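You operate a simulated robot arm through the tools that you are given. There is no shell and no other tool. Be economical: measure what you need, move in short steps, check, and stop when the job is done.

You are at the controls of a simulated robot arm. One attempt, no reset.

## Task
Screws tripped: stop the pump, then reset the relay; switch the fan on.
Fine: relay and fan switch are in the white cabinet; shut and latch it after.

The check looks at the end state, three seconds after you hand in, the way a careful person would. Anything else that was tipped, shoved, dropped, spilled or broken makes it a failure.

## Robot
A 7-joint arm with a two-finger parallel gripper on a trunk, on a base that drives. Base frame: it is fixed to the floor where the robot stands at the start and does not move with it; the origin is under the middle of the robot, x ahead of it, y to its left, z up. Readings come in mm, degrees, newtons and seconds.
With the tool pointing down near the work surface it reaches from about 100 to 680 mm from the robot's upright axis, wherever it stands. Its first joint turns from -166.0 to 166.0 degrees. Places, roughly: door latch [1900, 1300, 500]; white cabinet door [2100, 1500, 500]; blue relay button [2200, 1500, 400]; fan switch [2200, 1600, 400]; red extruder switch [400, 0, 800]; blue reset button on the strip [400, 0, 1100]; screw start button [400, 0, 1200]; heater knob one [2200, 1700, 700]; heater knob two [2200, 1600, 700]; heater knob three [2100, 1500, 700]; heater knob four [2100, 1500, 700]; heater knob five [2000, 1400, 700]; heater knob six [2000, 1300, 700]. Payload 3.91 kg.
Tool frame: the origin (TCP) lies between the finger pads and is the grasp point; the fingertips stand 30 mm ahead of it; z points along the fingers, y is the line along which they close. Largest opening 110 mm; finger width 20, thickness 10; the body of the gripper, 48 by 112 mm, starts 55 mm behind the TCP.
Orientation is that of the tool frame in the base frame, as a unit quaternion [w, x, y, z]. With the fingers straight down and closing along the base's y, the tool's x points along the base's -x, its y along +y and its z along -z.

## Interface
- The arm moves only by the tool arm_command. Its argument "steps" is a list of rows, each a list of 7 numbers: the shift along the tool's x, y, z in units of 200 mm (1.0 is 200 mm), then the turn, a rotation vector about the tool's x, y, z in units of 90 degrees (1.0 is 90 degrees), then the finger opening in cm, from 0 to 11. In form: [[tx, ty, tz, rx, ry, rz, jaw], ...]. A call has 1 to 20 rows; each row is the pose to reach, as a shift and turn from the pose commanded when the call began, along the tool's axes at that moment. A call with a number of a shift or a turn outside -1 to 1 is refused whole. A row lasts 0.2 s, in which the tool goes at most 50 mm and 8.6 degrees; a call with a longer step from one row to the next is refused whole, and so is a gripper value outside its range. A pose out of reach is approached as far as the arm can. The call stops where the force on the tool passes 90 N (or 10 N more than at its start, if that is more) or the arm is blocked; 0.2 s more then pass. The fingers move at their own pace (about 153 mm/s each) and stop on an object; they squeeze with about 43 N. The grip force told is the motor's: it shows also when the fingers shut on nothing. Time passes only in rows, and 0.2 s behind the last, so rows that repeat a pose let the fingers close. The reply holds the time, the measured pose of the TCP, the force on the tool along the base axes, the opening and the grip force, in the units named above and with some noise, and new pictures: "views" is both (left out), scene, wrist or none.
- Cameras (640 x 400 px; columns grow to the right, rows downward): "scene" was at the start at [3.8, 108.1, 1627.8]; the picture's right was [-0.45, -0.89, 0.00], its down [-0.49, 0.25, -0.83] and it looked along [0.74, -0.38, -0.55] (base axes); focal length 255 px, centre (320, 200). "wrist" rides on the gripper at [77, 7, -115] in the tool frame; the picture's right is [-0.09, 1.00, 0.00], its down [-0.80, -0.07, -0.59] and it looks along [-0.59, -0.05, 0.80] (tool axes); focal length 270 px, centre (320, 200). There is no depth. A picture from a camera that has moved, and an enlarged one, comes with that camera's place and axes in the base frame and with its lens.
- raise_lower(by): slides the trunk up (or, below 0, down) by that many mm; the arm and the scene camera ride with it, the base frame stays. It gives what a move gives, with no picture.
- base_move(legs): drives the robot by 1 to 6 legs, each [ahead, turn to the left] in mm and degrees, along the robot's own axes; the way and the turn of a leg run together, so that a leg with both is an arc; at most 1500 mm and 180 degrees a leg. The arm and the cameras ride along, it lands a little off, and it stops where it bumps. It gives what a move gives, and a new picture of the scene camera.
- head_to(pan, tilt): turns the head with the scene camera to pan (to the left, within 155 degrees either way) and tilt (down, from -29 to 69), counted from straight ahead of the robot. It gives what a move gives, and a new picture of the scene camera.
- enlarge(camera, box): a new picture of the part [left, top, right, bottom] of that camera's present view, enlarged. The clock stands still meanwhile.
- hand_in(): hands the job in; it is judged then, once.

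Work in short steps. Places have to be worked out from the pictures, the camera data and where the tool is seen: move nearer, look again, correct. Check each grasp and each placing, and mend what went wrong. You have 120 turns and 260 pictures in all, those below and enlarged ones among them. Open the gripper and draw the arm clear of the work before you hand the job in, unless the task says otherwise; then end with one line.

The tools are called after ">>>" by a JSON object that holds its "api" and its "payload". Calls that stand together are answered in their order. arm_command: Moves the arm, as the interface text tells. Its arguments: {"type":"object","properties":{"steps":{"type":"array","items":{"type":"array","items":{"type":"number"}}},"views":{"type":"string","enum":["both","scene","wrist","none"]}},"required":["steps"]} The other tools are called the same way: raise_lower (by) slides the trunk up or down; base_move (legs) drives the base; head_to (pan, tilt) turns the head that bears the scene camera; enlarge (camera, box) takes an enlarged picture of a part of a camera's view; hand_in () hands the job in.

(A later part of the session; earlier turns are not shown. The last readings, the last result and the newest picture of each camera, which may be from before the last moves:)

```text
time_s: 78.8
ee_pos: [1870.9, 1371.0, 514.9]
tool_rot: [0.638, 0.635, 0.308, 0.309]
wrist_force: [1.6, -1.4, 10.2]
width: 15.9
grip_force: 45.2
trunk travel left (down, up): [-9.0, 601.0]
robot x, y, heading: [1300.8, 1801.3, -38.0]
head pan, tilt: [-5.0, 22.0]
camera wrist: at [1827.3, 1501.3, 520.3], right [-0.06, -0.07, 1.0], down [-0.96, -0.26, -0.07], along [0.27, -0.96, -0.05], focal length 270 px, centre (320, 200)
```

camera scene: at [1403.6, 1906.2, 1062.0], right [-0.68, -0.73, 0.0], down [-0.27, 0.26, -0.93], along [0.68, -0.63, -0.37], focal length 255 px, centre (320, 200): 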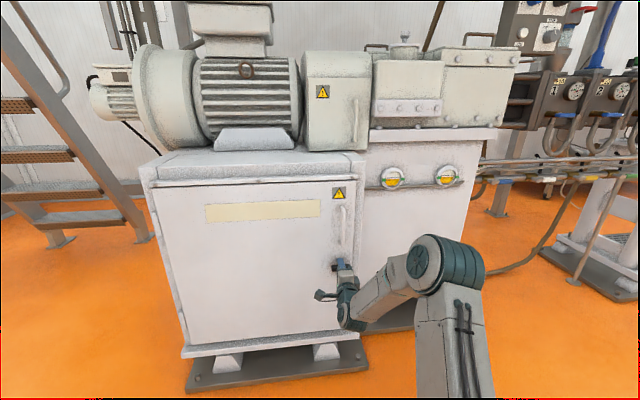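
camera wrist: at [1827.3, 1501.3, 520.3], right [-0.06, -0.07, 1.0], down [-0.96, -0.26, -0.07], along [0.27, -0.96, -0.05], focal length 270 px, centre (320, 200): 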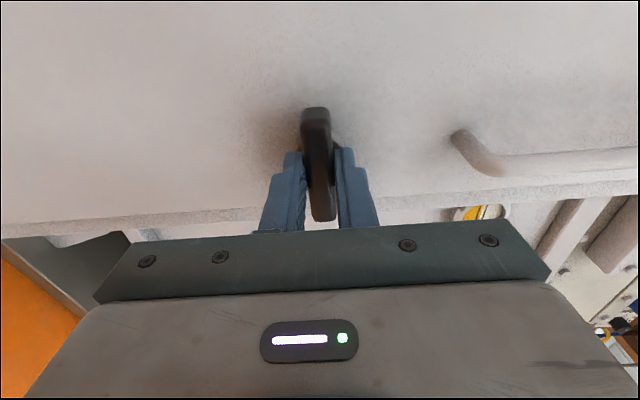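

Now it grips the 16 mm bar. I try turning it counter-clockwise (seen from the front) by 26° and look.

>>> {"api": "arm_command", "payload": {"steps": [[0, 0, 0, 0, 0, -0.08, 1], [0, 0, 0, 0, 0, -0.16, 1], [0, 0, 0, 0, 0, -0.23, 1], [0, 0, 0, 0, 0, -0.29, 1], [0, 0, 0, 0, 0, -0.29, 1]]}}

```text
time_s: 80.0
ee_pos: [1870.8, 1370.3, 514.3]
tool_rot: [0.689, 0.549, 0.445, 0.157]
wrist_force: [1.7, -0.6, 7.3]
width: 16.0
grip_force: 44.8
trunk travel left (down, up): [-9.0, 601.0]
robot x, y, heading: [1299.7, 1805.5, -38.0]
head pan, tilt: [-5.0, 22.0]
camera scene: at [1403.7, 1906.0, 1062.0], right [-0.68, -0.73, 0.0], down [-0.27, 0.26, -0.93], along [0.68, -0.63, -0.37], focal length 255 px, centre (320, 200)
camera wrist: at [1823.9, 1497.5, 485.1], right [0.22, 0.28, 0.93], down [-0.93, -0.22, 0.29], along [0.29, -0.93, 0.21], focal length 270 px, centre (320, 200)
```

scene: 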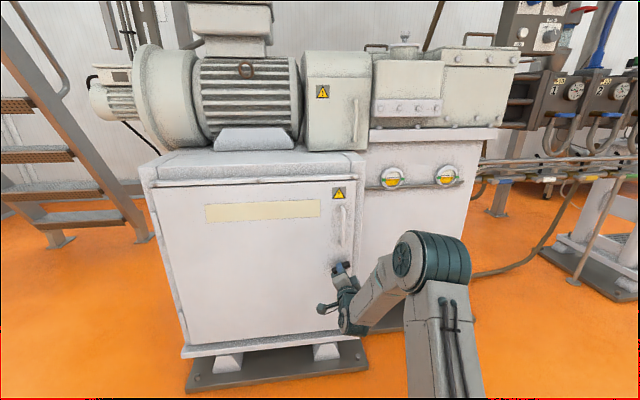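
wrist: 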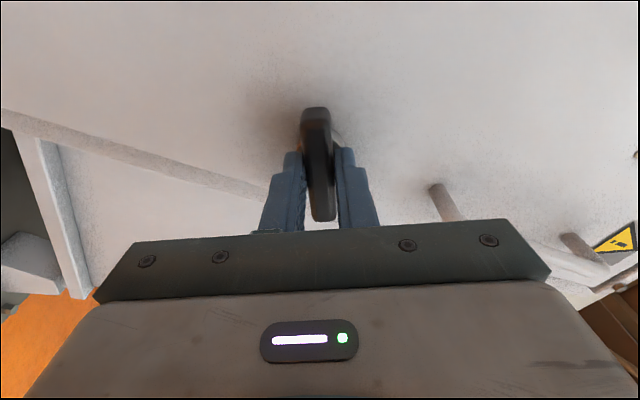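

The bar turned with the fingers. I continue to 90° in all.

>>> {"api": "arm_command", "payload": {"steps": [[0, 0, 0, 0, 0, -0.08, 1], [0, 0, 0, 0, 0, -0.16, 1], [0, 0, 0, 0, 0, -0.24, 1], [0, 0, 0, 0, 0, -0.32, 1], [0, 0, 0, 0, 0, -0.4, 1], [0, 0, 0, 0, 0, -0.48, 1], [0, 0, 0, 0, 0, -0.56, 1], [0, 0, 0, 0, 0, -0.64, 1], [0, 0, 0, 0, 0, -0.71, 1], [0, 0, 0, 0, 0, -0.71, 1]]}}

```text
time_s: 82.2
ee_pos: [1870.0, 1370.2, 513.6]
tool_rot: [0.668, 0.231, 0.669, -0.231]
wrist_force: [-12.3, -11.2, 0.8]
width: 16.4
grip_force: 45.0
trunk travel left (down, up): [-9.0, 601.0]
robot x, y, heading: [1304.0, 1809.2, -38.3]
head pan, tilt: [-5.0, 22.0]
camera scene: at [1403.8, 1904.9, 1062.0], right [-0.68, -0.73, 0.0], down [-0.27, 0.26, -0.93], along [0.68, -0.63, -0.37], focal length 255 px, centre (320, 200)
camera wrist: at [1782.8, 1445.0, 435.0], right [0.62, 0.78, 0.09], down [-0.51, 0.31, 0.8], along [0.6, -0.54, 0.59], focal length 270 px, centre (320, 200)
```

scene: 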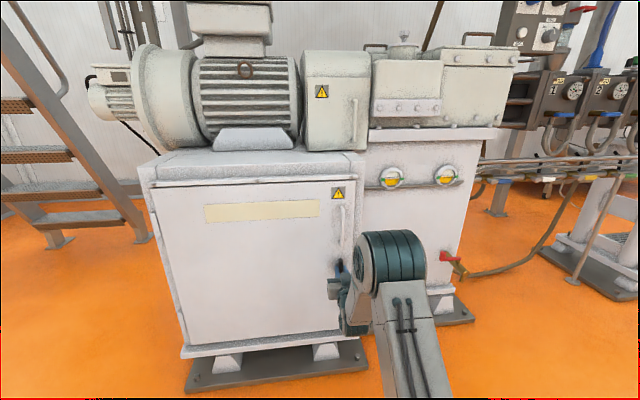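
wrist: 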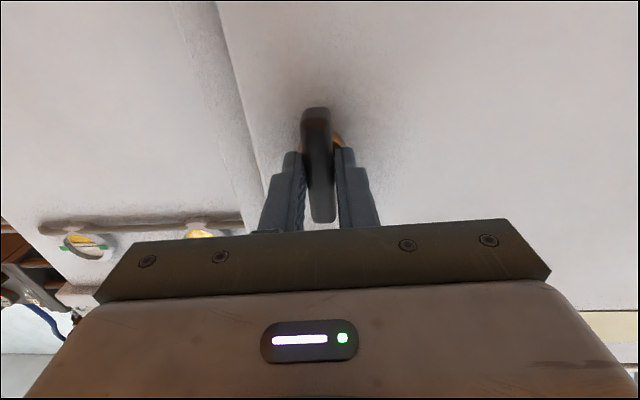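

The bar is vertical now. I pull gently along the door's arc about its hinge, with R about 560, by 10°.

>>> {"api": "arm_command", "payload": {"steps": [[0, 0.0145, -0.122, 0.028, 0, 0, 1], [0, 0.0345, -0.243, 0.0556, 0, 0, 1], [0, 0.06, -0.363, 0.0833, 0, 0, 1], [0, 0.09, -0.483, 0.111, 0, 0, 1], [0, 0.09, -0.483, 0.111, 0, 0, 1]]}}

```text
time_s: 83.4
ee_pos: [1800.2, 1441.1, 513.0]
tool_rot: [0.643, 0.292, 0.645, -0.292]
wrist_force: [-31.3, -23.2, 0.6]
width: 16.2
grip_force: 44.6
trunk travel left (down, up): [-9.0, 601.0]
robot x, y, heading: [1300.8, 1803.2, -38.4]
head pan, tilt: [-5.0, 22.0]
camera scene: at [1403.5, 1903.5, 1062.1], right [-0.69, -0.72, 0.0], down [-0.27, 0.26, -0.93], along [0.67, -0.64, -0.37], focal length 255 px, centre (320, 200)
camera wrist: at [1730.1, 1530.5, 434.9], right [0.75, 0.66, 0.09], down [-0.44, 0.4, 0.8], along [0.49, -0.64, 0.59], focal length 270 px, centre (320, 200)
```

scene: 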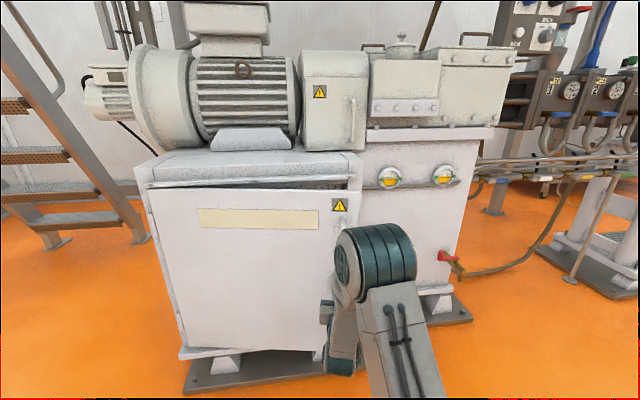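
wrist: 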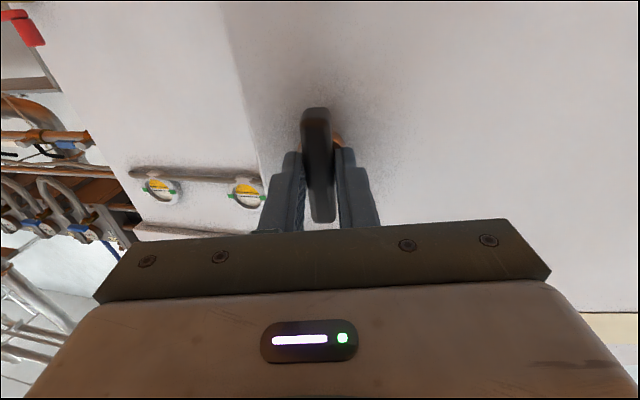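

The door is opening; the side force shows my arc presses a bit too much toward the hinge. I correct for that and open 15° more.

>>> {"api": "arm_command", "payload": {"steps": [[0, 0.0, -0.122, 0.028, 0, 0, 1], [0, 0.01, -0.243, 0.0556, 0, 0, 1], [0, 0.023, -0.363, 0.0833, 0, 0, 1], [0, 0.04, -0.483, 0.111, 0, 0, 1], [0, 0.063, -0.602, 0.139, 0, 0, 1], [0, 0.09, -0.72, 0.167, 0, 0, 1], [0, 0.09, -0.72, 0.167, 0, 0, 1]]}}

```text
time_s: 85.0
ee_pos: [1723.3, 1566.3, 512.8]
tool_rot: [0.603, 0.369, 0.604, -0.367]
wrist_force: [-2.5, -0.8, -8.4]
width: 16.3
grip_force: 45.1
trunk travel left (down, up): [-9.0, 601.0]
robot x, y, heading: [1300.6, 1807.9, -37.7]
head pan, tilt: [-5.0, 22.0]
camera scene: at [1404.0, 1905.2, 1061.9], right [-0.68, -0.73, 0.0], down [-0.28, 0.26, -0.93], along [0.68, -0.63, -0.38], focal length 255 px, centre (320, 200)
camera wrist: at [1677.2, 1670.1, 435.3], right [0.88, 0.46, 0.09], down [-0.34, 0.49, 0.8], along [0.32, -0.74, 0.59], focal length 270 px, centre (320, 200)
```

scene: 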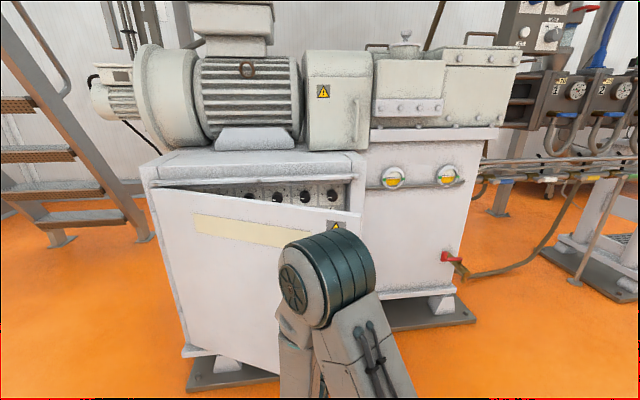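
wrist: 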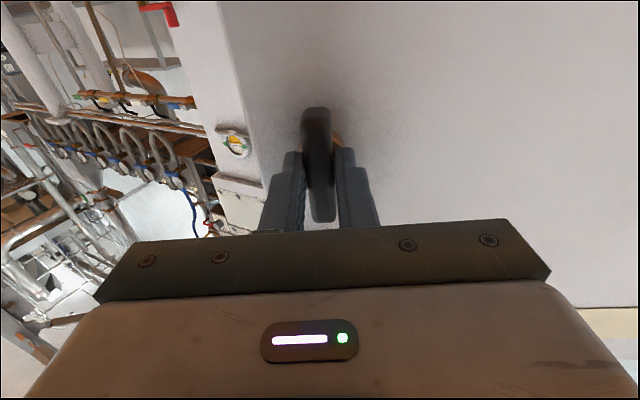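

Forces are near zero, and the heater knobs show inside. I follow the arc for 15° more.

>>> {"api": "arm_command", "payload": {"steps": [[0, 0.007, -0.122, 0.028, 0, 0, 1], [0, 0.019, -0.243, 0.0556, 0, 0, 1], [0, 0.037, -0.363, 0.0833, 0, 0, 1], [0, 0.06, -0.483, 0.111, 0, 0, 1], [0, 0.088, -0.602, 0.139, 0, 0, 1], [0, 0.12, -0.72, 0.167, 0, 0, 1], [0, 0.12, -0.72, 0.167, 0, 0, 1]]}}

```text
time_s: 86.6
ee_pos: [1682.9, 1704.2, 513.0]
tool_rot: [0.552, 0.443, 0.552, -0.441]
wrist_force: [45.8, 11.3, -5.7]
width: 16.2
grip_force: 45.4
trunk travel left (down, up): [-9.0, 601.0]
robot x, y, heading: [1301.8, 1804.8, -37.8]
head pan, tilt: [-5.0, 22.0]
camera scene: at [1406.6, 1906.0, 1061.6], right [-0.68, -0.73, 0.0], down [-0.28, 0.25, -0.93], along [0.68, -0.63, -0.38], focal length 255 px, centre (320, 200)
camera wrist: at [1664.2, 1817.3, 435.0], right [0.97, 0.22, 0.09], down [-0.2, 0.56, 0.8], along [0.12, -0.8, 0.59], focal length 270 px, centre (320, 200)
```

scene: 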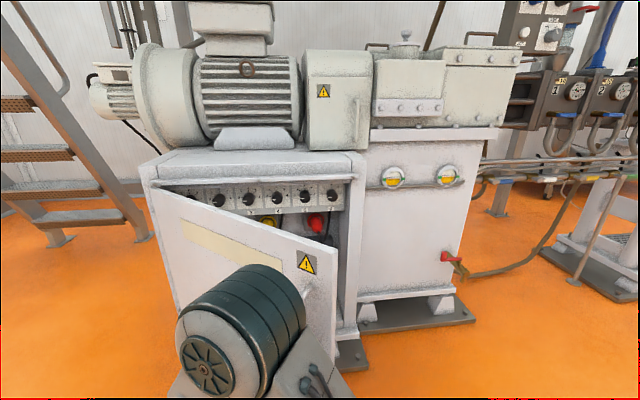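
wrist: 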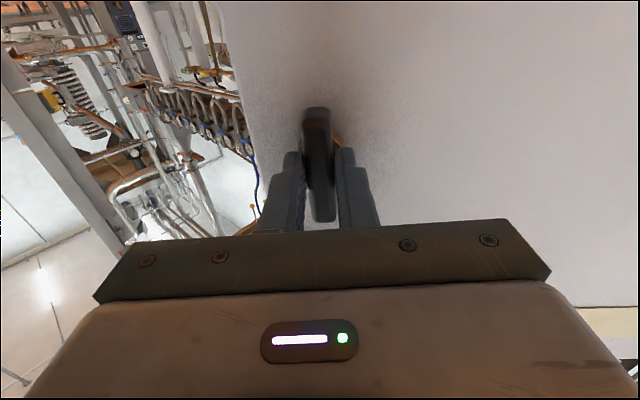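

The door is 39° open and my robot would soon be in its way, so I release the bar and draw the hand off. Then I back the base off, to push the door from its inner edge.

>>> {"api": "arm_command", "payload": {"steps": [[0, 0, 0, 0, 0, 0, 5], [0, 0, 0, 0, 0, 0, 6], [0, 0, -0.2, 0, 0, 0, 6], [0, 0, -0.35, 0, 0, 0, 6], [0, 0, -0.35, 0, 0, 0, 4]], "views": "wrist"}}

>>> {"api": "base_move", "payload": {"legs": [[-200, 0]]}}

```text
time_s: 87.8
ee_pos: [1664.4, 1771.8, 513.9]
tool_rot: [0.549, 0.446, 0.549, -0.446]
wrist_force: [-0.4, 0.2, 0.1]
width: 39.9
grip_force: 0.1
trunk travel left (down, up): [-9.0, 601.0]
robot x, y, heading: [1298.6, 1800.2, -38.1]
head pan, tilt: [-5.0, 22.0]
camera wrist: at [1647.0, 1884.1, 435.2], right [0.97, 0.2, 0.09], down [-0.19, 0.57, 0.8], along [0.11, -0.8, 0.59], focal length 270 px, centre (320, 200)
```

wrist: 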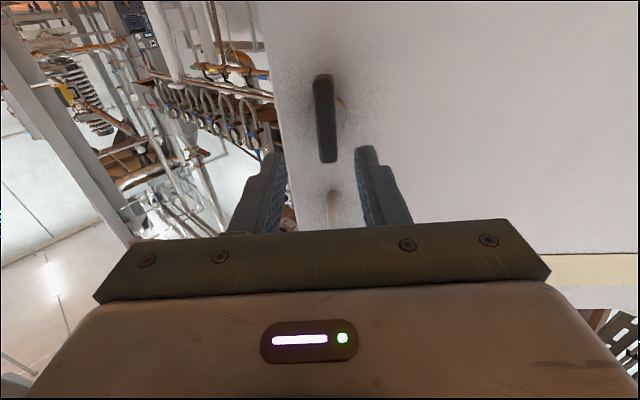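

```text
time_s: 89.4
ee_pos: [1505.9, 1894.5, 514.2]
tool_rot: [0.548, 0.447, 0.548, -0.447]
wrist_force: [-0.4, -0.7, 0.2]
width: 40.1
grip_force: 0.0
trunk travel left (down, up): [-9.0, 601.0]
robot x, y, heading: [1149.0, 1932.2, -37.8]
head pan, tilt: [-5.0, 22.0]
camera scene: at [1246.2, 2031.0, 1061.9], right [-0.68, -0.73, 0.0], down [-0.27, 0.26, -0.93], along [0.68, -0.63, -0.37], focal length 255 px, centre (320, 200)
```

scene: 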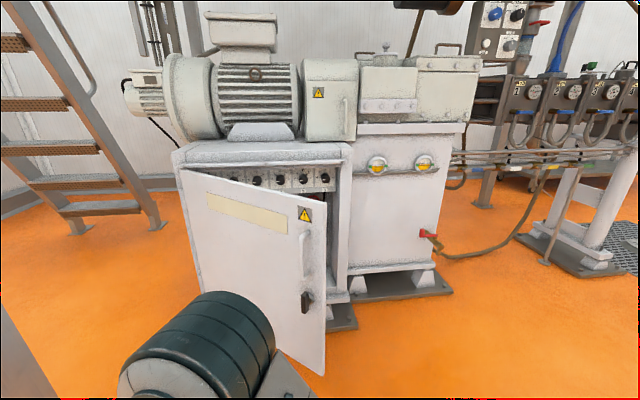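

The hand and base are clear of the door. Its free edge is near (1644, 1647), so I swing the closed hand round outside that edge, turning it toward heading 0 on the way.

>>> {"api": "arm_command", "payload": {"steps": [[0, -0.02, 0.17, -0.09, 0, 0, 0], [0, -0.04, 0.34, -0.18, 0, 0, 0], [0, -0.06, 0.51, -0.27, 0, 0, 0], [0, -0.08, 0.68, -0.36, 0, 0, 0], [0, -0.1, 0.85, -0.45, 0, 0, 0], [0, -0.1, 0.85, -0.45, 0, 0, 0]]}}

```text
time_s: 90.8
ee_pos: [1616.7, 1706.7, 474.8]
tool_rot: [0.669, 0.229, 0.67, -0.228]
wrist_force: [-0.2, 1.1, -0.3]
width: 0.0
grip_force: 38.3
out of reach, approached as far as the arm can: row 2, 3, 4, 5, 6
trunk travel left (down, up): [-9.0, 601.0]
robot x, y, heading: [1145.8, 1928.9, -37.8]
head pan, tilt: [-5.0, 22.0]
camera scene: at [1246.1, 2031.1, 1061.9], right [-0.68, -0.73, 0.0], down [-0.27, 0.26, -0.93], along [0.68, -0.63, -0.37], focal length 255 px, centre (320, 200)
camera wrist: at [1528.9, 1781.3, 396.9], right [0.61, 0.79, 0.09], down [-0.51, 0.31, 0.8], along [0.6, -0.53, 0.59], focal length 270 px, centre (320, 200)
```

scene: 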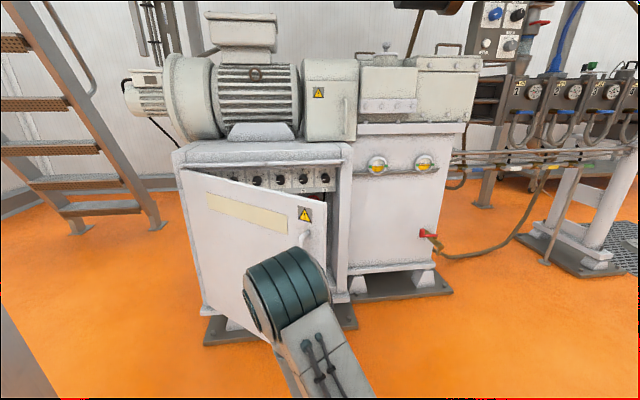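
wrist: 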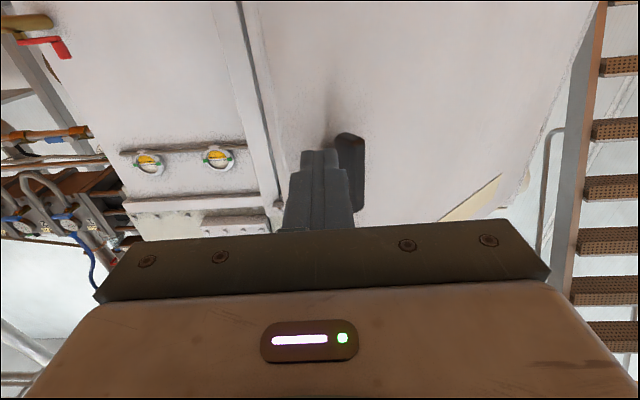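

The arm can't reach that low so close in and was pushed outward near the door, though without contact. I raise it 90 mm first, then pass the edge at a good distance.

>>> {"api": "arm_command", "payload": {"steps": [[-0.2, 0, 0, 0, 0, 0, 0], [-0.4, 0, 0, 0, 0, 0, 0], [-0.5, 0, 0, 0, 0, 0, 0], [-0.5, -0.15, 0.1, 0, 0, 0, 0], [-0.5, -0.3, 0.25, 0, 0, 0, 0], [-0.5, -0.45, 0.4, 0, 0, 0, 0], [-0.5, -0.55, 0.6, 0, 0, 0, 0], [-0.5, -0.55, 0.6, 0, 0, 0, 0]]}}

```text
time_s: 92.6
ee_pos: [1641.3, 1547.7, 578.1]
tool_rot: [0.669, 0.229, 0.669, -0.229]
wrist_force: [-0.7, 0.4, -0.1]
width: 0.3
grip_force: 37.9
out of reach, approached as far as the arm can: row 1, 2, 3, 4
trunk travel left (down, up): [-9.0, 601.0]
robot x, y, heading: [1147.4, 1928.3, -38.0]
head pan, tilt: [-5.0, 22.0]
camera scene: at [1246.1, 2030.9, 1061.9], right [-0.68, -0.73, 0.0], down [-0.27, 0.26, -0.93], along [0.68, -0.63, -0.37], focal length 255 px, centre (320, 200)
camera wrist: at [1554.0, 1622.4, 499.6], right [0.61, 0.79, 0.09], down [-0.51, 0.31, 0.8], along [0.6, -0.53, 0.59], focal length 270 px, centre (320, 200)
```

scene: 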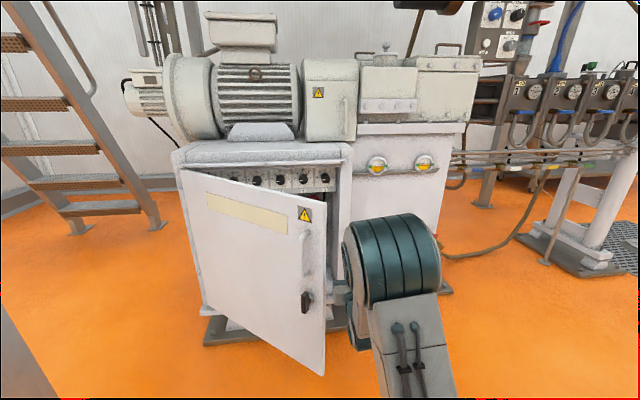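
wrist: 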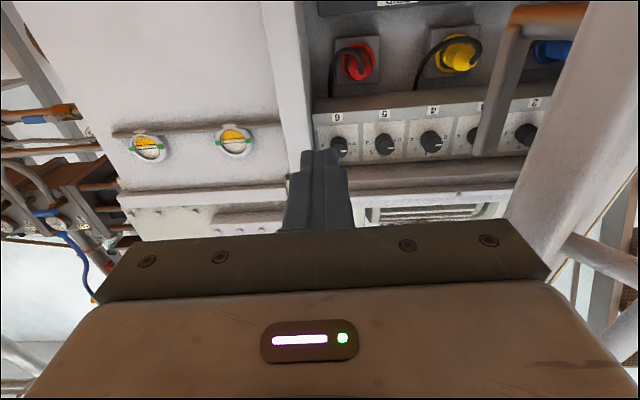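

The hand is inside the free edge now. I turn it to about heading +10 and slip it behind the door.

>>> {"api": "arm_command", "payload": {"steps": [[0, 0, 0, -0.09, 0, 0, 0], [0, 0, 0, -0.18, 0, 0, 0], [0, 0, 0, -0.27, 0, 0, 0], [0, 0, 0, -0.36, 0, 0, 0], [0, 0, 0, -0.45, 0, 0, 0], [0, 0, 0, -0.53, 0, 0, 0], [0, 0.06, 0.1, -0.53, 0, 0, 0], [0, 0.12, 0.15, -0.53, 0, 0, 0], [0, 0.12, 0.15, -0.53, 0, 0, 0]]}}

```text
time_s: 94.6
ee_pos: [1680.7, 1548.7, 579.0]
tool_rot: [0.704, -0.061, 0.705, 0.061]
wrist_force: [-0.1, 0.9, 0.0]
width: 0.0
grip_force: 37.9
trunk travel left (down, up): [-9.0, 601.0]
robot x, y, heading: [1145.9, 1929.4, -38.2]
head pan, tilt: [-5.0, 22.0]
camera scene: at [1246.1, 2030.8, 1061.9], right [-0.68, -0.73, 0.0], down [-0.27, 0.26, -0.93], along [0.68, -0.63, -0.37], focal length 255 px, centre (320, 200)
camera wrist: at [1565.7, 1534.6, 500.1], right [-0.17, 0.98, 0.09], down [-0.57, -0.17, 0.8], along [0.8, 0.09, 0.59], focal length 270 px, centre (320, 200)
```

scene: 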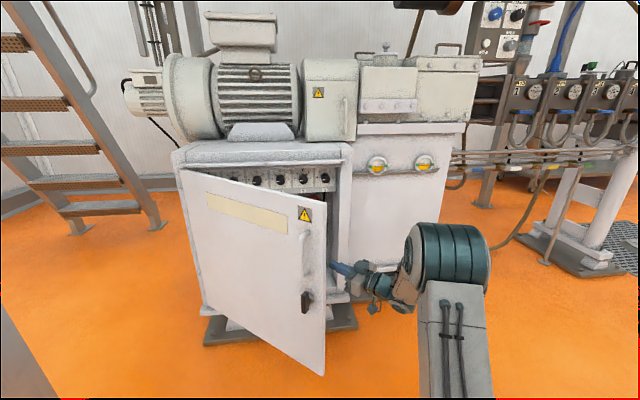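
wrist: 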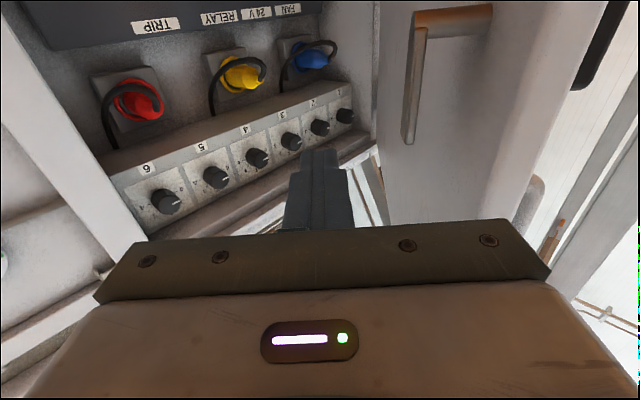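

I can now read TRIP, RELAY, 24V and FAN inside. I push sideways (+y) with the hand to swing the door wider.

>>> {"api": "arm_command", "payload": {"steps": [[0, 0.15, 0, 0, 0, 0, 0], [0, 0.3, 0, 0, 0, 0, 0], [0, 0.45, 0, 0, 0, 0, 0], [0, 0.6, 0, 0, 0, 0, 0], [0, 0.75, 0, 0, 0, 0, 0], [0, 0.9, 0, 0, 0, 0, 0], [0, 0.9, 0, 0, 0, 0, 0]]}}

```text
time_s: 96.2
ee_pos: [1646.2, 1725.8, 578.3]
tool_rot: [0.704, -0.061, 0.705, 0.062]
wrist_force: [-75.4, -7.0, -4.7]
width: 0.0
grip_force: 37.1
trunk travel left (down, up): [-9.0, 601.0]
robot x, y, heading: [1143.8, 1931.4, -38.3]
head pan, tilt: [-5.0, 22.0]
camera scene: at [1242.7, 2029.7, 1062.2], right [-0.69, -0.73, 0.0], down [-0.27, 0.26, -0.93], along [0.68, -0.64, -0.37], focal length 255 px, centre (320, 200)
camera wrist: at [1530.6, 1712.6, 500.2], right [-0.17, 0.98, 0.09], down [-0.57, -0.17, 0.8], along [0.8, 0.08, 0.59], focal length 270 px, centre (320, 200)
```

scene: 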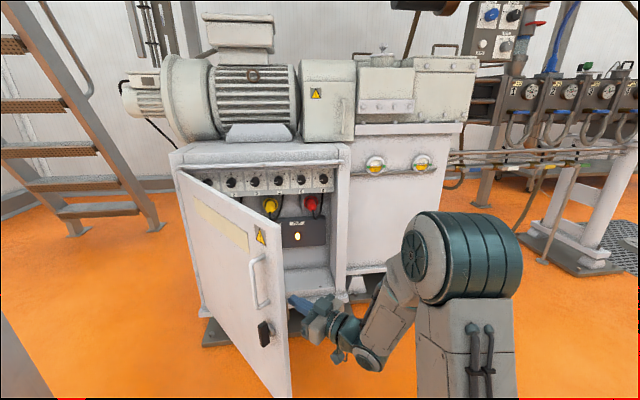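
wrist: 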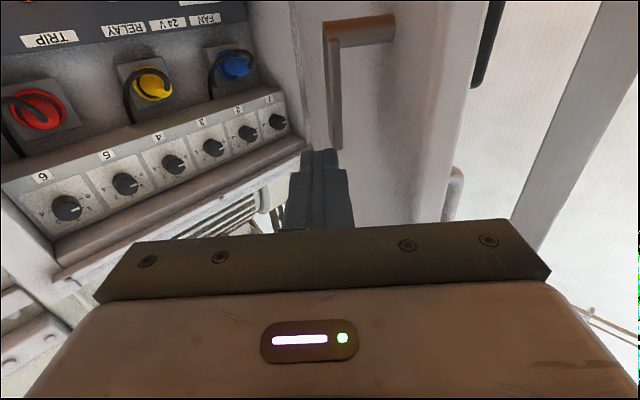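

The door opened another ~13°, but the fingertip is now jammed end-on against the latch linkage on the door's inside. I draw back 24 mm, then keep pushing along the arc near the edge, turning with the door.

>>> {"api": "arm_command", "payload": {"steps": [[0, 0, -0.12, 0, 0, 0, 0], [0, 0, -0.12, 0, 0, 0, 0], [-0.05, 0.19, -0.08, 0.04, 0, 0, 0], [-0.1, 0.38, -0.04, 0.08, 0, 0, 0], [-0.15, 0.57, 0.0, 0.12, 0, 0, 0], [-0.2, 0.76, 0.05, 0.16, 0, 0, 0], [-0.25, 0.94, 0.1, 0.2, 0, 0, 0], [-0.25, 0.94, 0.1, 0.2, 0, 0, 0]]}}

```text
time_s: 98.0
ee_pos: [1662.5, 1921.2, 635.8]
tool_rot: [0.705, 0.05, 0.706, -0.05]
wrist_force: [0.2, 0.1, -0.7]
width: 0.0
grip_force: 37.6
out of reach, approached as far as the arm can: row 3, 4, 5, 6, 7, 8
trunk travel left (down, up): [-9.0, 601.0]
robot x, y, heading: [1142.5, 1928.4, -38.0]
head pan, tilt: [-5.0, 22.0]
camera scene: at [1245.9, 2030.7, 1061.9], right [-0.68, -0.73, 0.0], down [-0.27, 0.26, -0.93], along [0.68, -0.63, -0.37], focal length 255 px, centre (320, 200)
camera wrist: at [1549.6, 1942.7, 558.3], right [0.14, 0.99, 0.09], down [-0.6, 0.01, 0.8], along [0.79, -0.16, 0.59], focal length 270 px, centre (320, 200)
```

scene: 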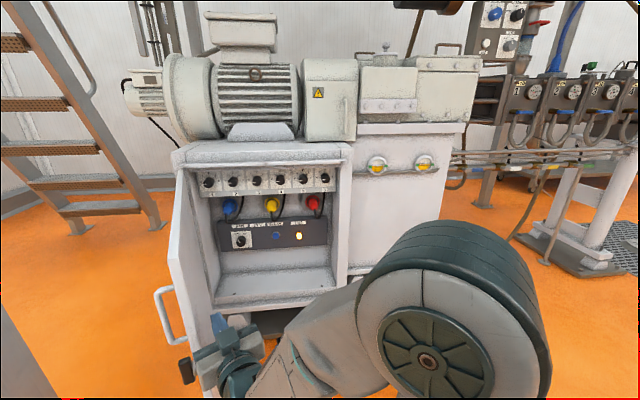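
wrist: 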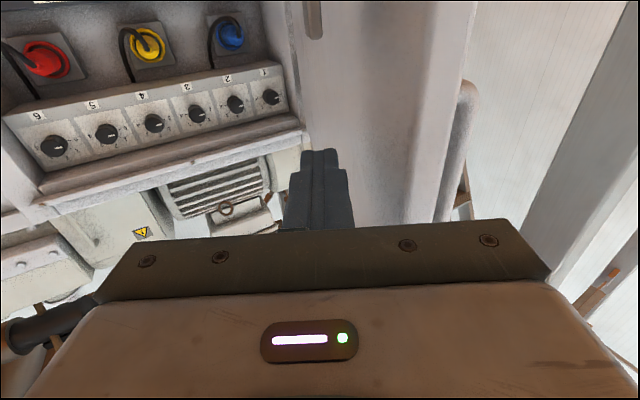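

The door is now open wide, to perhaps 65–70°, and the panel inside is in view. I push about 150 mm more.

>>> {"api": "arm_command", "payload": {"steps": [[0, 0.18, 0.06, 0.04, 0, 0, 0], [0, 0.36, 0.14, 0.08, 0, 0, 0], [0, 0.54, 0.24, 0.12, 0, 0, 0], [0, 0.72, 0.34, 0.16, 0, 0, 0], [0, 0.88, 0.45, 0.2, 0, 0, 0], [0, 0.88, 0.45, 0.2, 0, 0, 0]]}}

```text
time_s: 99.4
ee_pos: [1774.3, 2087.7, 636.0]
tool_rot: [0.689, 0.157, 0.69, -0.157]
wrist_force: [-25.2, 16.9, -4.1]
width: 0.1
grip_force: 37.8
trunk travel left (down, up): [-9.0, 601.0]
robot x, y, heading: [1144.3, 1929.4, -37.8]
head pan, tilt: [-5.0, 22.0]
camera scene: at [1243.8, 2032.8, 1061.8], right [-0.68, -0.73, 0.0], down [-0.27, 0.25, -0.93], along [0.68, -0.63, -0.37], focal length 255 px, centre (320, 200)
camera wrist: at [1673.5, 2142.7, 558.0], right [0.43, 0.9, 0.09], down [-0.57, 0.19, 0.8], along [0.7, -0.39, 0.59], focal length 270 px, centre (320, 200)
```

scene: 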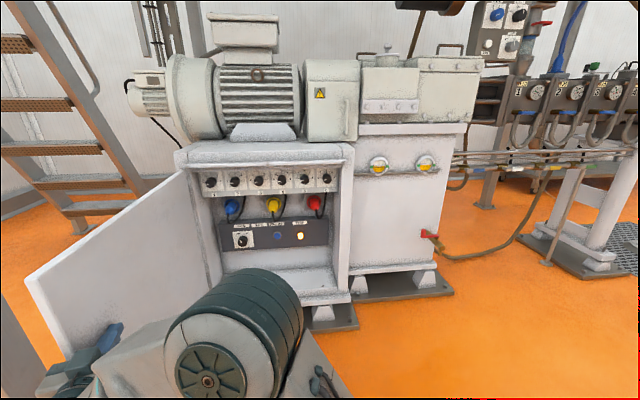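
wrist: 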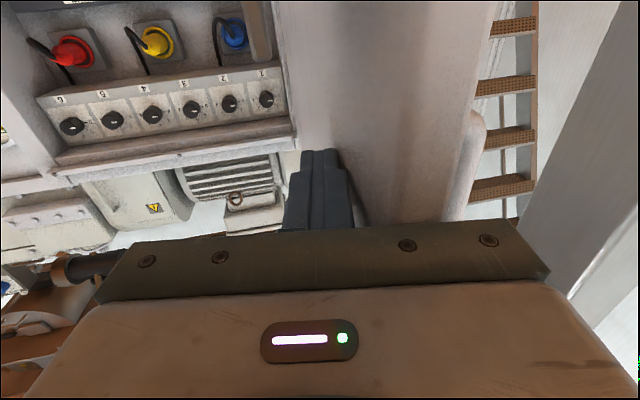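

The door is open at about 95–100°, which is wide enough. I draw the hand away from it and zoom in on the panel.

>>> {"api": "arm_command", "payload": {"steps": [[0, -0.15, -0.05, 0, 0, 0, 0], [0, -0.35, -0.1, 0, 0, 0, 0], [0, -0.55, -0.1, 0, 0, 0, 0], [0, -0.75, -0.1, 0, 0, 0, 0], [0, -0.75, -0.1, 0, 0, 0, 0]], "views": "none"}}

>>> {"api": "enlarge", "payload": {"camera": "scene", "box": [180, 160, 350, 280]}}

```text
time_s: 100.6
ee_pos: [1691.9, 1953.5, 634.2]
tool_rot: [0.689, 0.16, 0.688, -0.161]
wrist_force: [-0.8, 0.2, 0.8]
width: 0.2
grip_force: 37.5
trunk travel left (down, up): [-9.0, 601.0]
robot x, y, heading: [1140.9, 1930.0, -38.2]
head pan, tilt: [-5.0, 22.0]
```

```text
3.33 times, centred on (265, 220) of scene
camera zoom: at [1245.9, 2030.7, 1061.9], right [-0.68, -0.73, 0.0], down [-0.27, 0.26, -0.93], along [0.68, -0.63, -0.37], focal length 848 px, centre (503, 133)
```

zoom: 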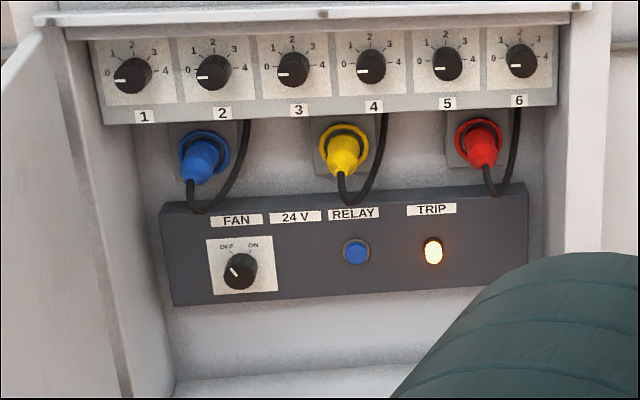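

Inside I see the FAN knob (now at OFF), the blue RELAY button and the lit TRIP lamp. Before driving closer, I bring the hand to the right so that it won't sweep the open door.

>>> {"api": "arm_command", "payload": {"steps": [[0, -0.22, 0.02, 0.02, 0, 0, 0], [0, -0.44, 0.04, 0.04, 0, 0, 0], [0, -0.66, 0.06, 0.06, 0, 0, 0], [0, -0.88, 0.08, 0.08, 0, 0, 0], [0, -1.0, 0.1, 0.13, 0, 0, 0]], "views": "none"}}

>>> {"api": "arm_command", "payload": {"steps": [[0, -0.2, 0.02, 0, 0, 0, 0], [0, -0.4, 0.05, 0, 0, 0, 0], [0, -0.6, 0.08, 0, 0, 0, 0], [0, -0.8, 0.1, 0, 0, 0, 0], [0, -0.8, 0.1, 0, 0, 0, 0]], "views": "scene"}}

```text
time_s: 101.8
ee_pos: [1627.5, 1766.5, 636.0]
tool_rot: [0.668, 0.23, 0.67, -0.229]
wrist_force: [0.2, 0.9, 0.2]
width: 0.0
grip_force: 37.9
out of reach, approached as far as the arm can: row 4, 5
trunk travel left (down, up): [-9.0, 601.0]
robot x, y, heading: [1143.7, 1928.9, -38.1]
head pan, tilt: [-5.0, 22.0]
```

```text
time_s: 103.0
ee_pos: [1571.9, 1609.2, 648.9]
tool_rot: [0.669, 0.229, 0.669, -0.229]
wrist_force: [0.1, 0.2, 0.4]
width: 0.0
grip_force: 37.7
out of reach, approached as far as the arm can: row 1, 2, 3, 4, 5
trunk travel left (down, up): [-9.0, 601.0]
robot x, y, heading: [1145.8, 1930.6, -37.9]
head pan, tilt: [-5.0, 22.0]
camera scene: at [1245.9, 2030.6, 1061.9], right [-0.68, -0.73, 0.0], down [-0.27, 0.26, -0.93], along [0.68, -0.63, -0.37], focal length 255 px, centre (320, 200)
```

scene: 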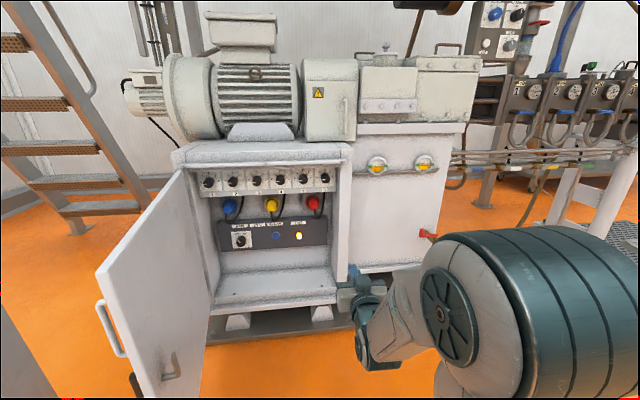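

The hand is clear. The door stands at about 81°, with its free edge near (1720, 2085). I look down at my own base to judge its width.

>>> {"api": "head_to", "payload": {"pan": 50, "tilt": 69}}

```text
time_s: 104.2
ee_pos: [1572.6, 1610.0, 649.0]
tool_rot: [0.669, 0.229, 0.669, -0.229]
wrist_force: [-0.4, -0.6, 0.2]
width: 0.0
grip_force: 37.1
trunk travel left (down, up): [-9.0, 601.0]
robot x, y, heading: [1144.2, 1929.6, -38.1]
head pan, tilt: [50.0, 68.8]
camera scene: at [1232.8, 2105.5, 997.7], right [0.21, -0.98, 0.0], down [-0.91, -0.19, -0.36], along [0.36, 0.07, -0.93], focal length 255 px, centre (320, 200)
```

scene: 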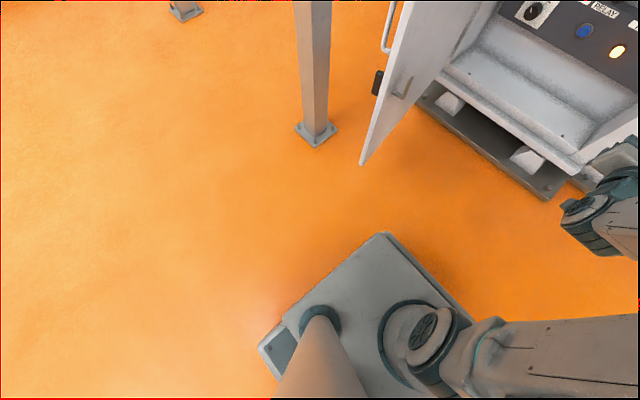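

My base is about ±205 mm wide and ±285 mm long, so I must not turn beside the door edge. I shift sideways by backing up at an angle, turn back, and then drive straight in.

>>> {"api": "base_move", "payload": {"legs": [[0, -60], [-194, 0], [0, 60], [400, 0]]}}

>>> {"api": "head_to", "payload": {"pan": 20, "tilt": 40}}

```text
time_s: 113.2
ee_pos: [1918.1, 1551.5, 648.2]
tool_rot: [0.67, 0.227, 0.669, -0.228]
wrist_force: [-0.1, -0.5, 0.3]
width: 0.3
grip_force: 37.8
trunk travel left (down, up): [-9.0, 601.0]
robot x, y, heading: [1488.6, 1877.4, -38.1]
head pan, tilt: [50.0, 68.8]
camera scene: at [1577.6, 2047.2, 997.6], right [0.21, -0.98, 0.0], down [-0.91, -0.19, -0.36], along [0.35, 0.07, -0.93], focal length 255 px, centre (320, 200)
```

scene: 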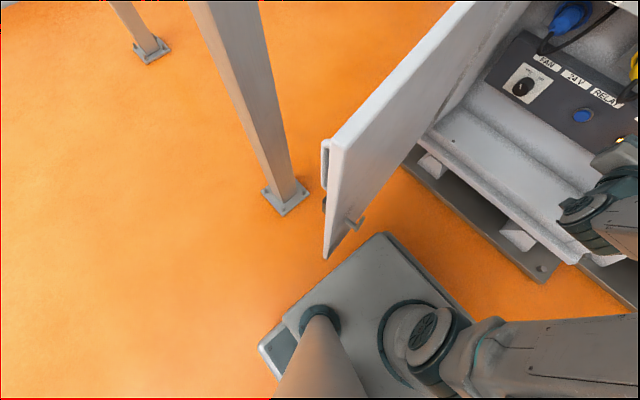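

```text
time_s: 114.2
ee_pos: [1918.4, 1552.3, 649.9]
tool_rot: [0.669, 0.229, 0.669, -0.229]
wrist_force: [0.2, -0.4, -0.2]
width: 0.0
grip_force: 38.2
trunk travel left (down, up): [-9.0, 601.0]
robot x, y, heading: [1490.1, 1873.4, -38.1]
head pan, tilt: [20.0, 40.0]
camera scene: at [1603.8, 2009.3, 1033.7], right [-0.31, -0.95, 0.0], down [-0.61, 0.2, -0.77], along [0.73, -0.24, -0.64], focal length 255 px, centre (320, 200)
```

scene: 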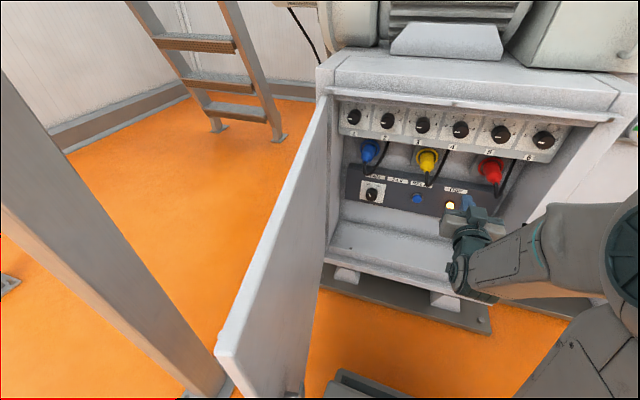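

The base clears the door. I zoom in on the relay and fan switch to locate them.

>>> {"api": "enlarge", "payload": {"camera": "scene", "box": [330, 150, 490, 250]}}

```text
4.00 times, centred on (410, 200) of scene
camera zoom: at [1603.8, 2009.3, 1033.7], right [-0.31, -0.95, 0.0], down [-0.61, 0.2, -0.77], along [0.73, -0.24, -0.64], focal length 1018 px, centre (-40, 200)
```

zoom: 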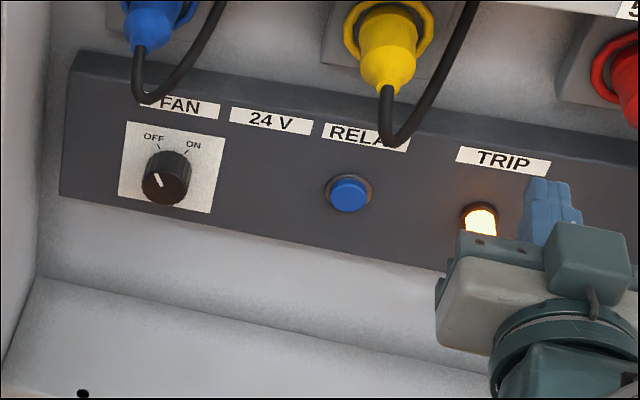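

Relay button comes out at about (2147, 1476, 470) and fan knob at about (2219, 1615, 467). I lower the hand and move toward the relay for a close wrist view.

>>> {"api": "arm_command", "payload": {"steps": [[0.1, 0.05, 0.15, 0, 0, 0, 0], [0.25, 0.12, 0.3, 0, 0, 0, 0], [0.4, 0.2, 0.4, 0, 0, 0, 0], [0.6, 0.3, 0.4, 0, 0, 0, 0], [0.8, 0.4, 0.4, 0, 0, 0, 0], [0.9, 0.4, 0.4, 0, 0, 0, 0], [0.9, 0.4, 0.4, 0, 0, 0, 0]]}}

```text
time_s: 115.8
ee_pos: [2029.9, 1567.2, 468.6]
tool_rot: [0.669, 0.23, 0.669, -0.23]
wrist_force: [0.2, -0.1, -0.2]
width: 0.0
grip_force: 37.5
trunk travel left (down, up): [-9.0, 601.0]
robot x, y, heading: [1490.1, 1874.0, -38.2]
head pan, tilt: [20.0, 40.0]
camera scene: at [1603.8, 2009.3, 1033.7], right [-0.31, -0.95, 0.0], down [-0.61, 0.2, -0.77], along [0.73, -0.24, -0.64], focal length 255 px, centre (320, 200)
camera wrist: at [1943.1, 1641.1, 390.7], right [0.61, 0.79, 0.09], down [-0.51, 0.31, 0.8], along [0.6, -0.53, 0.59], focal length 270 px, centre (320, 200)
```

scene: 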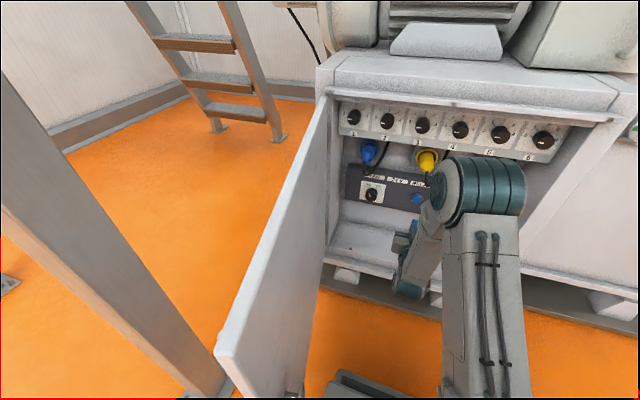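
wrist: 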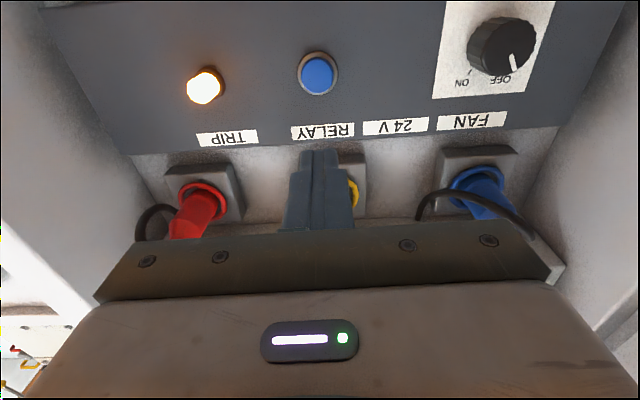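

Combining the scene and wrist rays, the relay button is at lateral offset -2 mm, about 20 mm below the TCP, and about 145 mm of travel ahead of the fingertips. I lower 20 mm, advance 90, and re-measure.

>>> {"api": "arm_command", "payload": {"steps": [[0.1, -0.01, 0.15, 0, 0, 0, 0], [0.1, -0.01, 0.3, 0, 0, 0, 0], [0.1, -0.01, 0.45, 0, 0, 0, 0], [0.1, -0.01, 0.45, 0, 0, 0, 0]]}}

```text
time_s: 116.8
ee_pos: [2100.3, 1509.4, 448.7]
tool_rot: [0.669, 0.229, 0.669, -0.229]
wrist_force: [0.9, 0.4, -0.5]
width: 0.0
grip_force: 38.0
trunk travel left (down, up): [-9.0, 601.0]
robot x, y, heading: [1487.5, 1869.6, -37.7]
head pan, tilt: [20.0, 40.0]
camera scene: at [1603.8, 2009.2, 1033.7], right [-0.31, -0.95, 0.0], down [-0.61, 0.2, -0.77], along [0.73, -0.24, -0.64], focal length 255 px, centre (320, 200)
camera wrist: at [2013.3, 1584.3, 370.6], right [0.61, 0.79, 0.09], down [-0.51, 0.31, 0.8], along [0.6, -0.53, 0.59], focal length 270 px, centre (320, 200)
```

scene: 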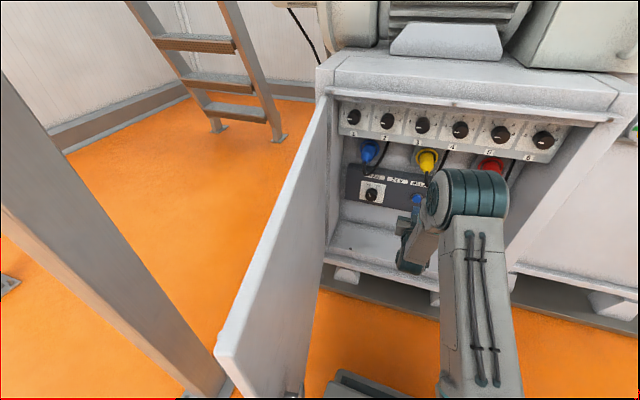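
wrist: 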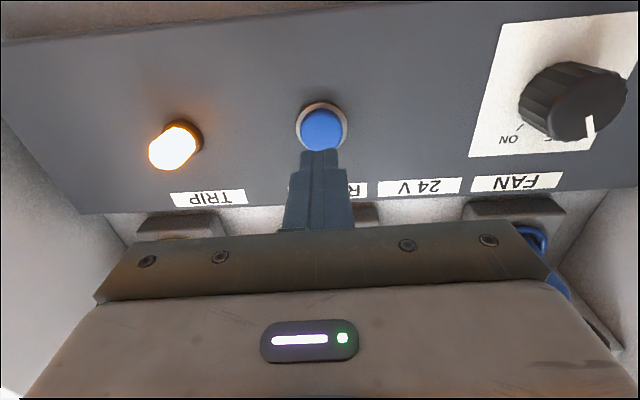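

The button is at depth 800 (43 mm ahead of the fingertips), lateral 0, 2 mm low. I press slowly.

>>> {"api": "arm_command", "payload": {"steps": [[0.01, 0, 0.1, 0, 0, 0, 0], [0.01, 0, 0.18, 0, 0, 0, 0], [0.01, 0, 0.21, 0, 0, 0, 0], [0.01, 0, 0.23, 0, 0, 0, 0], [0.01, 0, 0.25, 0, 0, 0, 0], [0.01, 0, 0.265, 0, 0, 0, 0], [0.01, 0, 0.28, 0, 0, 0, 0]]}}

```text
time_s: 118.4
ee_pos: [2143.7, 1477.6, 445.4]
tool_rot: [0.669, 0.228, 0.67, -0.228]
wrist_force: [-30.9, 21.3, 1.2]
width: 0.0
grip_force: 37.5
trunk travel left (down, up): [-9.0, 601.0]
robot x, y, heading: [1492.2, 1873.5, -38.2]
head pan, tilt: [20.0, 40.0]
camera scene: at [1602.1, 2010.4, 1033.8], right [-0.31, -0.95, 0.0], down [-0.61, 0.2, -0.77], along [0.73, -0.24, -0.64], focal length 255 px, centre (320, 200)
camera wrist: at [2055.9, 1551.6, 368.6], right [0.61, 0.79, 0.09], down [-0.51, 0.31, 0.8], along [0.61, -0.53, 0.59], focal length 270 px, centre (320, 200)
```

scene: 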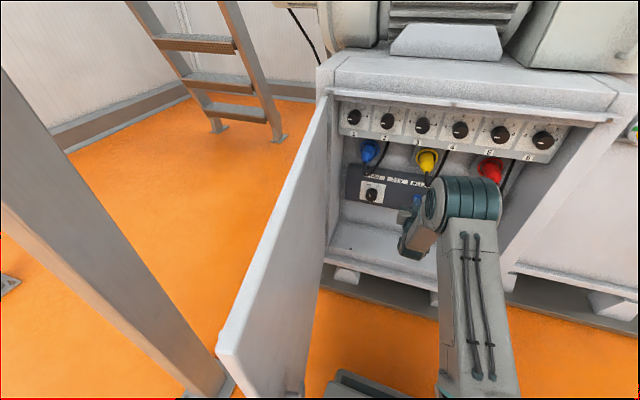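
wrist: 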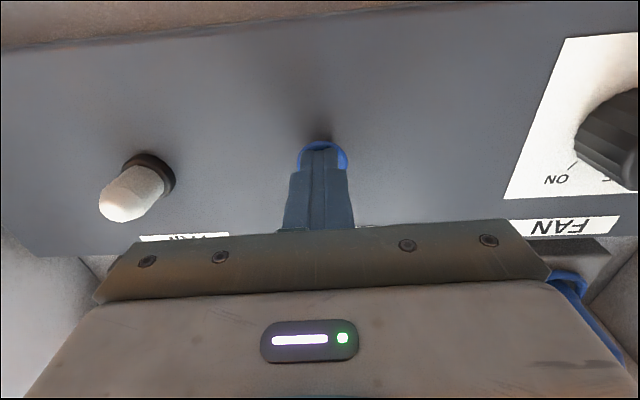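

TRIP lamp went out, so the relay is reset. The fan knob works out at lateral +161 mm, depth 785, z 435. I back off 90 mm, shift across, open the fingers and roll -45° to be ready to turn it clockwise.

>>> {"api": "arm_command", "payload": {"steps": [[0, 0, -0.2, 0, 0, 0, 0], [0, 0, -0.45, 0, 0, 0, 0], [0.01, 0.15, -0.5, 0, 0, -0.08, 2], [0.02, 0.3, -0.5, 0, 0, -0.16, 4], [0.03, 0.45, -0.5, 0, 0, -0.24, 6], [0.04, 0.6, -0.5, 0, 0, -0.32, 6.5], [0.05, 0.75, -0.5, 0, 0, -0.4, 6.5], [0.05, 0.8, -0.5, 0, 0, -0.48, 6.5], [0.05, 0.805, -0.5, 0, 0, -0.5, 6.5], [0.05, 0.805, -0.5, 0, 0, -0.5, 6.5]]}}

```text
time_s: 120.6
ee_pos: [2164.5, 1663.7, 436.1]
tool_rot: [0.53, -0.045, 0.706, -0.467]
wrist_force: [-0.1, -0.1, 0.1]
width: 64.9
grip_force: 0.0
trunk travel left (down, up): [-9.0, 601.0]
robot x, y, heading: [1489.4, 1869.3, -38.0]
head pan, tilt: [20.0, 40.0]
camera scene: at [1603.9, 2009.3, 1033.7], right [-0.31, -0.95, 0.0], down [-0.61, 0.2, -0.77], along [0.73, -0.24, -0.64], focal length 255 px, centre (320, 200)
camera wrist: at [2042.6, 1694.0, 376.4], right [0.47, 0.61, -0.64], down [-0.15, 0.77, 0.62], along [0.87, -0.19, 0.45], focal length 270 px, centre (320, 200)
```

scene: 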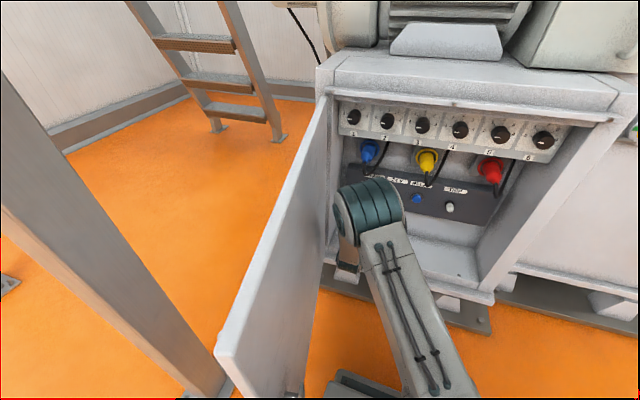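
wrist: 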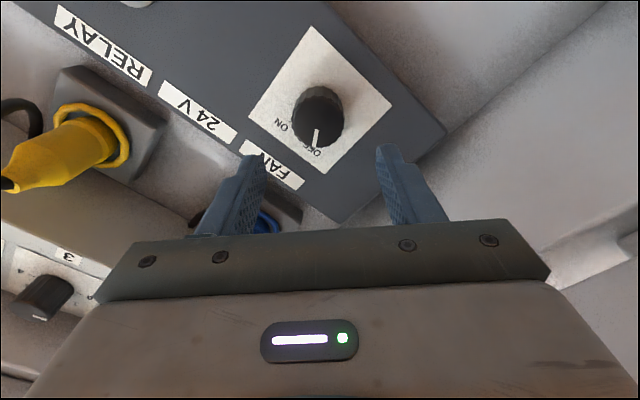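

The knob is in line with the tool: lateral and height agree within 3 mm. I advance 85 mm so the tips straddle it, short of the panel face.

>>> {"api": "arm_command", "payload": {"steps": [[0, 0, 0.15, 0, 0, 0, 6.5], [0, 0, 0.3, 0, 0, 0, 6.5], [0, 0, 0.38, 0, 0, 0, 6.5], [0, 0, 0.42, 0, 0, 0, 6.5], [0, 0, 0.42, 0, 0, 0, 6.5]]}}

```text
time_s: 121.8
ee_pos: [2230.9, 1612.1, 436.4]
tool_rot: [0.531, -0.045, 0.706, -0.467]
wrist_force: [-0.1, 0.5, 0.3]
width: 65.1
grip_force: 0.1
trunk travel left (down, up): [-9.0, 601.0]
robot x, y, heading: [1487.5, 1873.9, -38.0]
head pan, tilt: [20.0, 40.0]
camera scene: at [1603.9, 2009.3, 1033.7], right [-0.31, -0.95, 0.0], down [-0.61, 0.2, -0.77], along [0.73, -0.24, -0.64], focal length 255 px, centre (320, 200)
camera wrist: at [2108.9, 1641.9, 376.8], right [0.47, 0.61, -0.64], down [-0.15, 0.77, 0.62], along [0.87, -0.19, 0.46], focal length 270 px, centre (320, 200)
```

scene: 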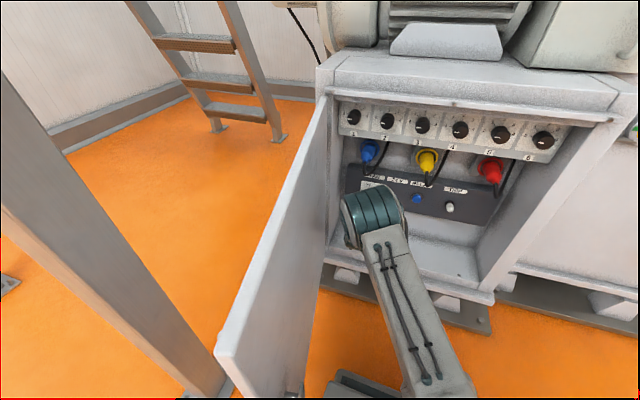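
wrist: 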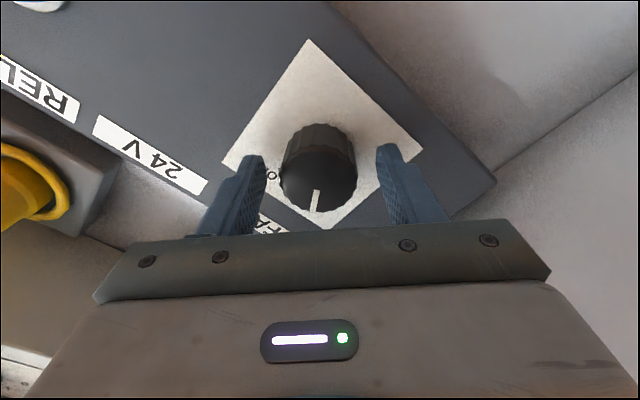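

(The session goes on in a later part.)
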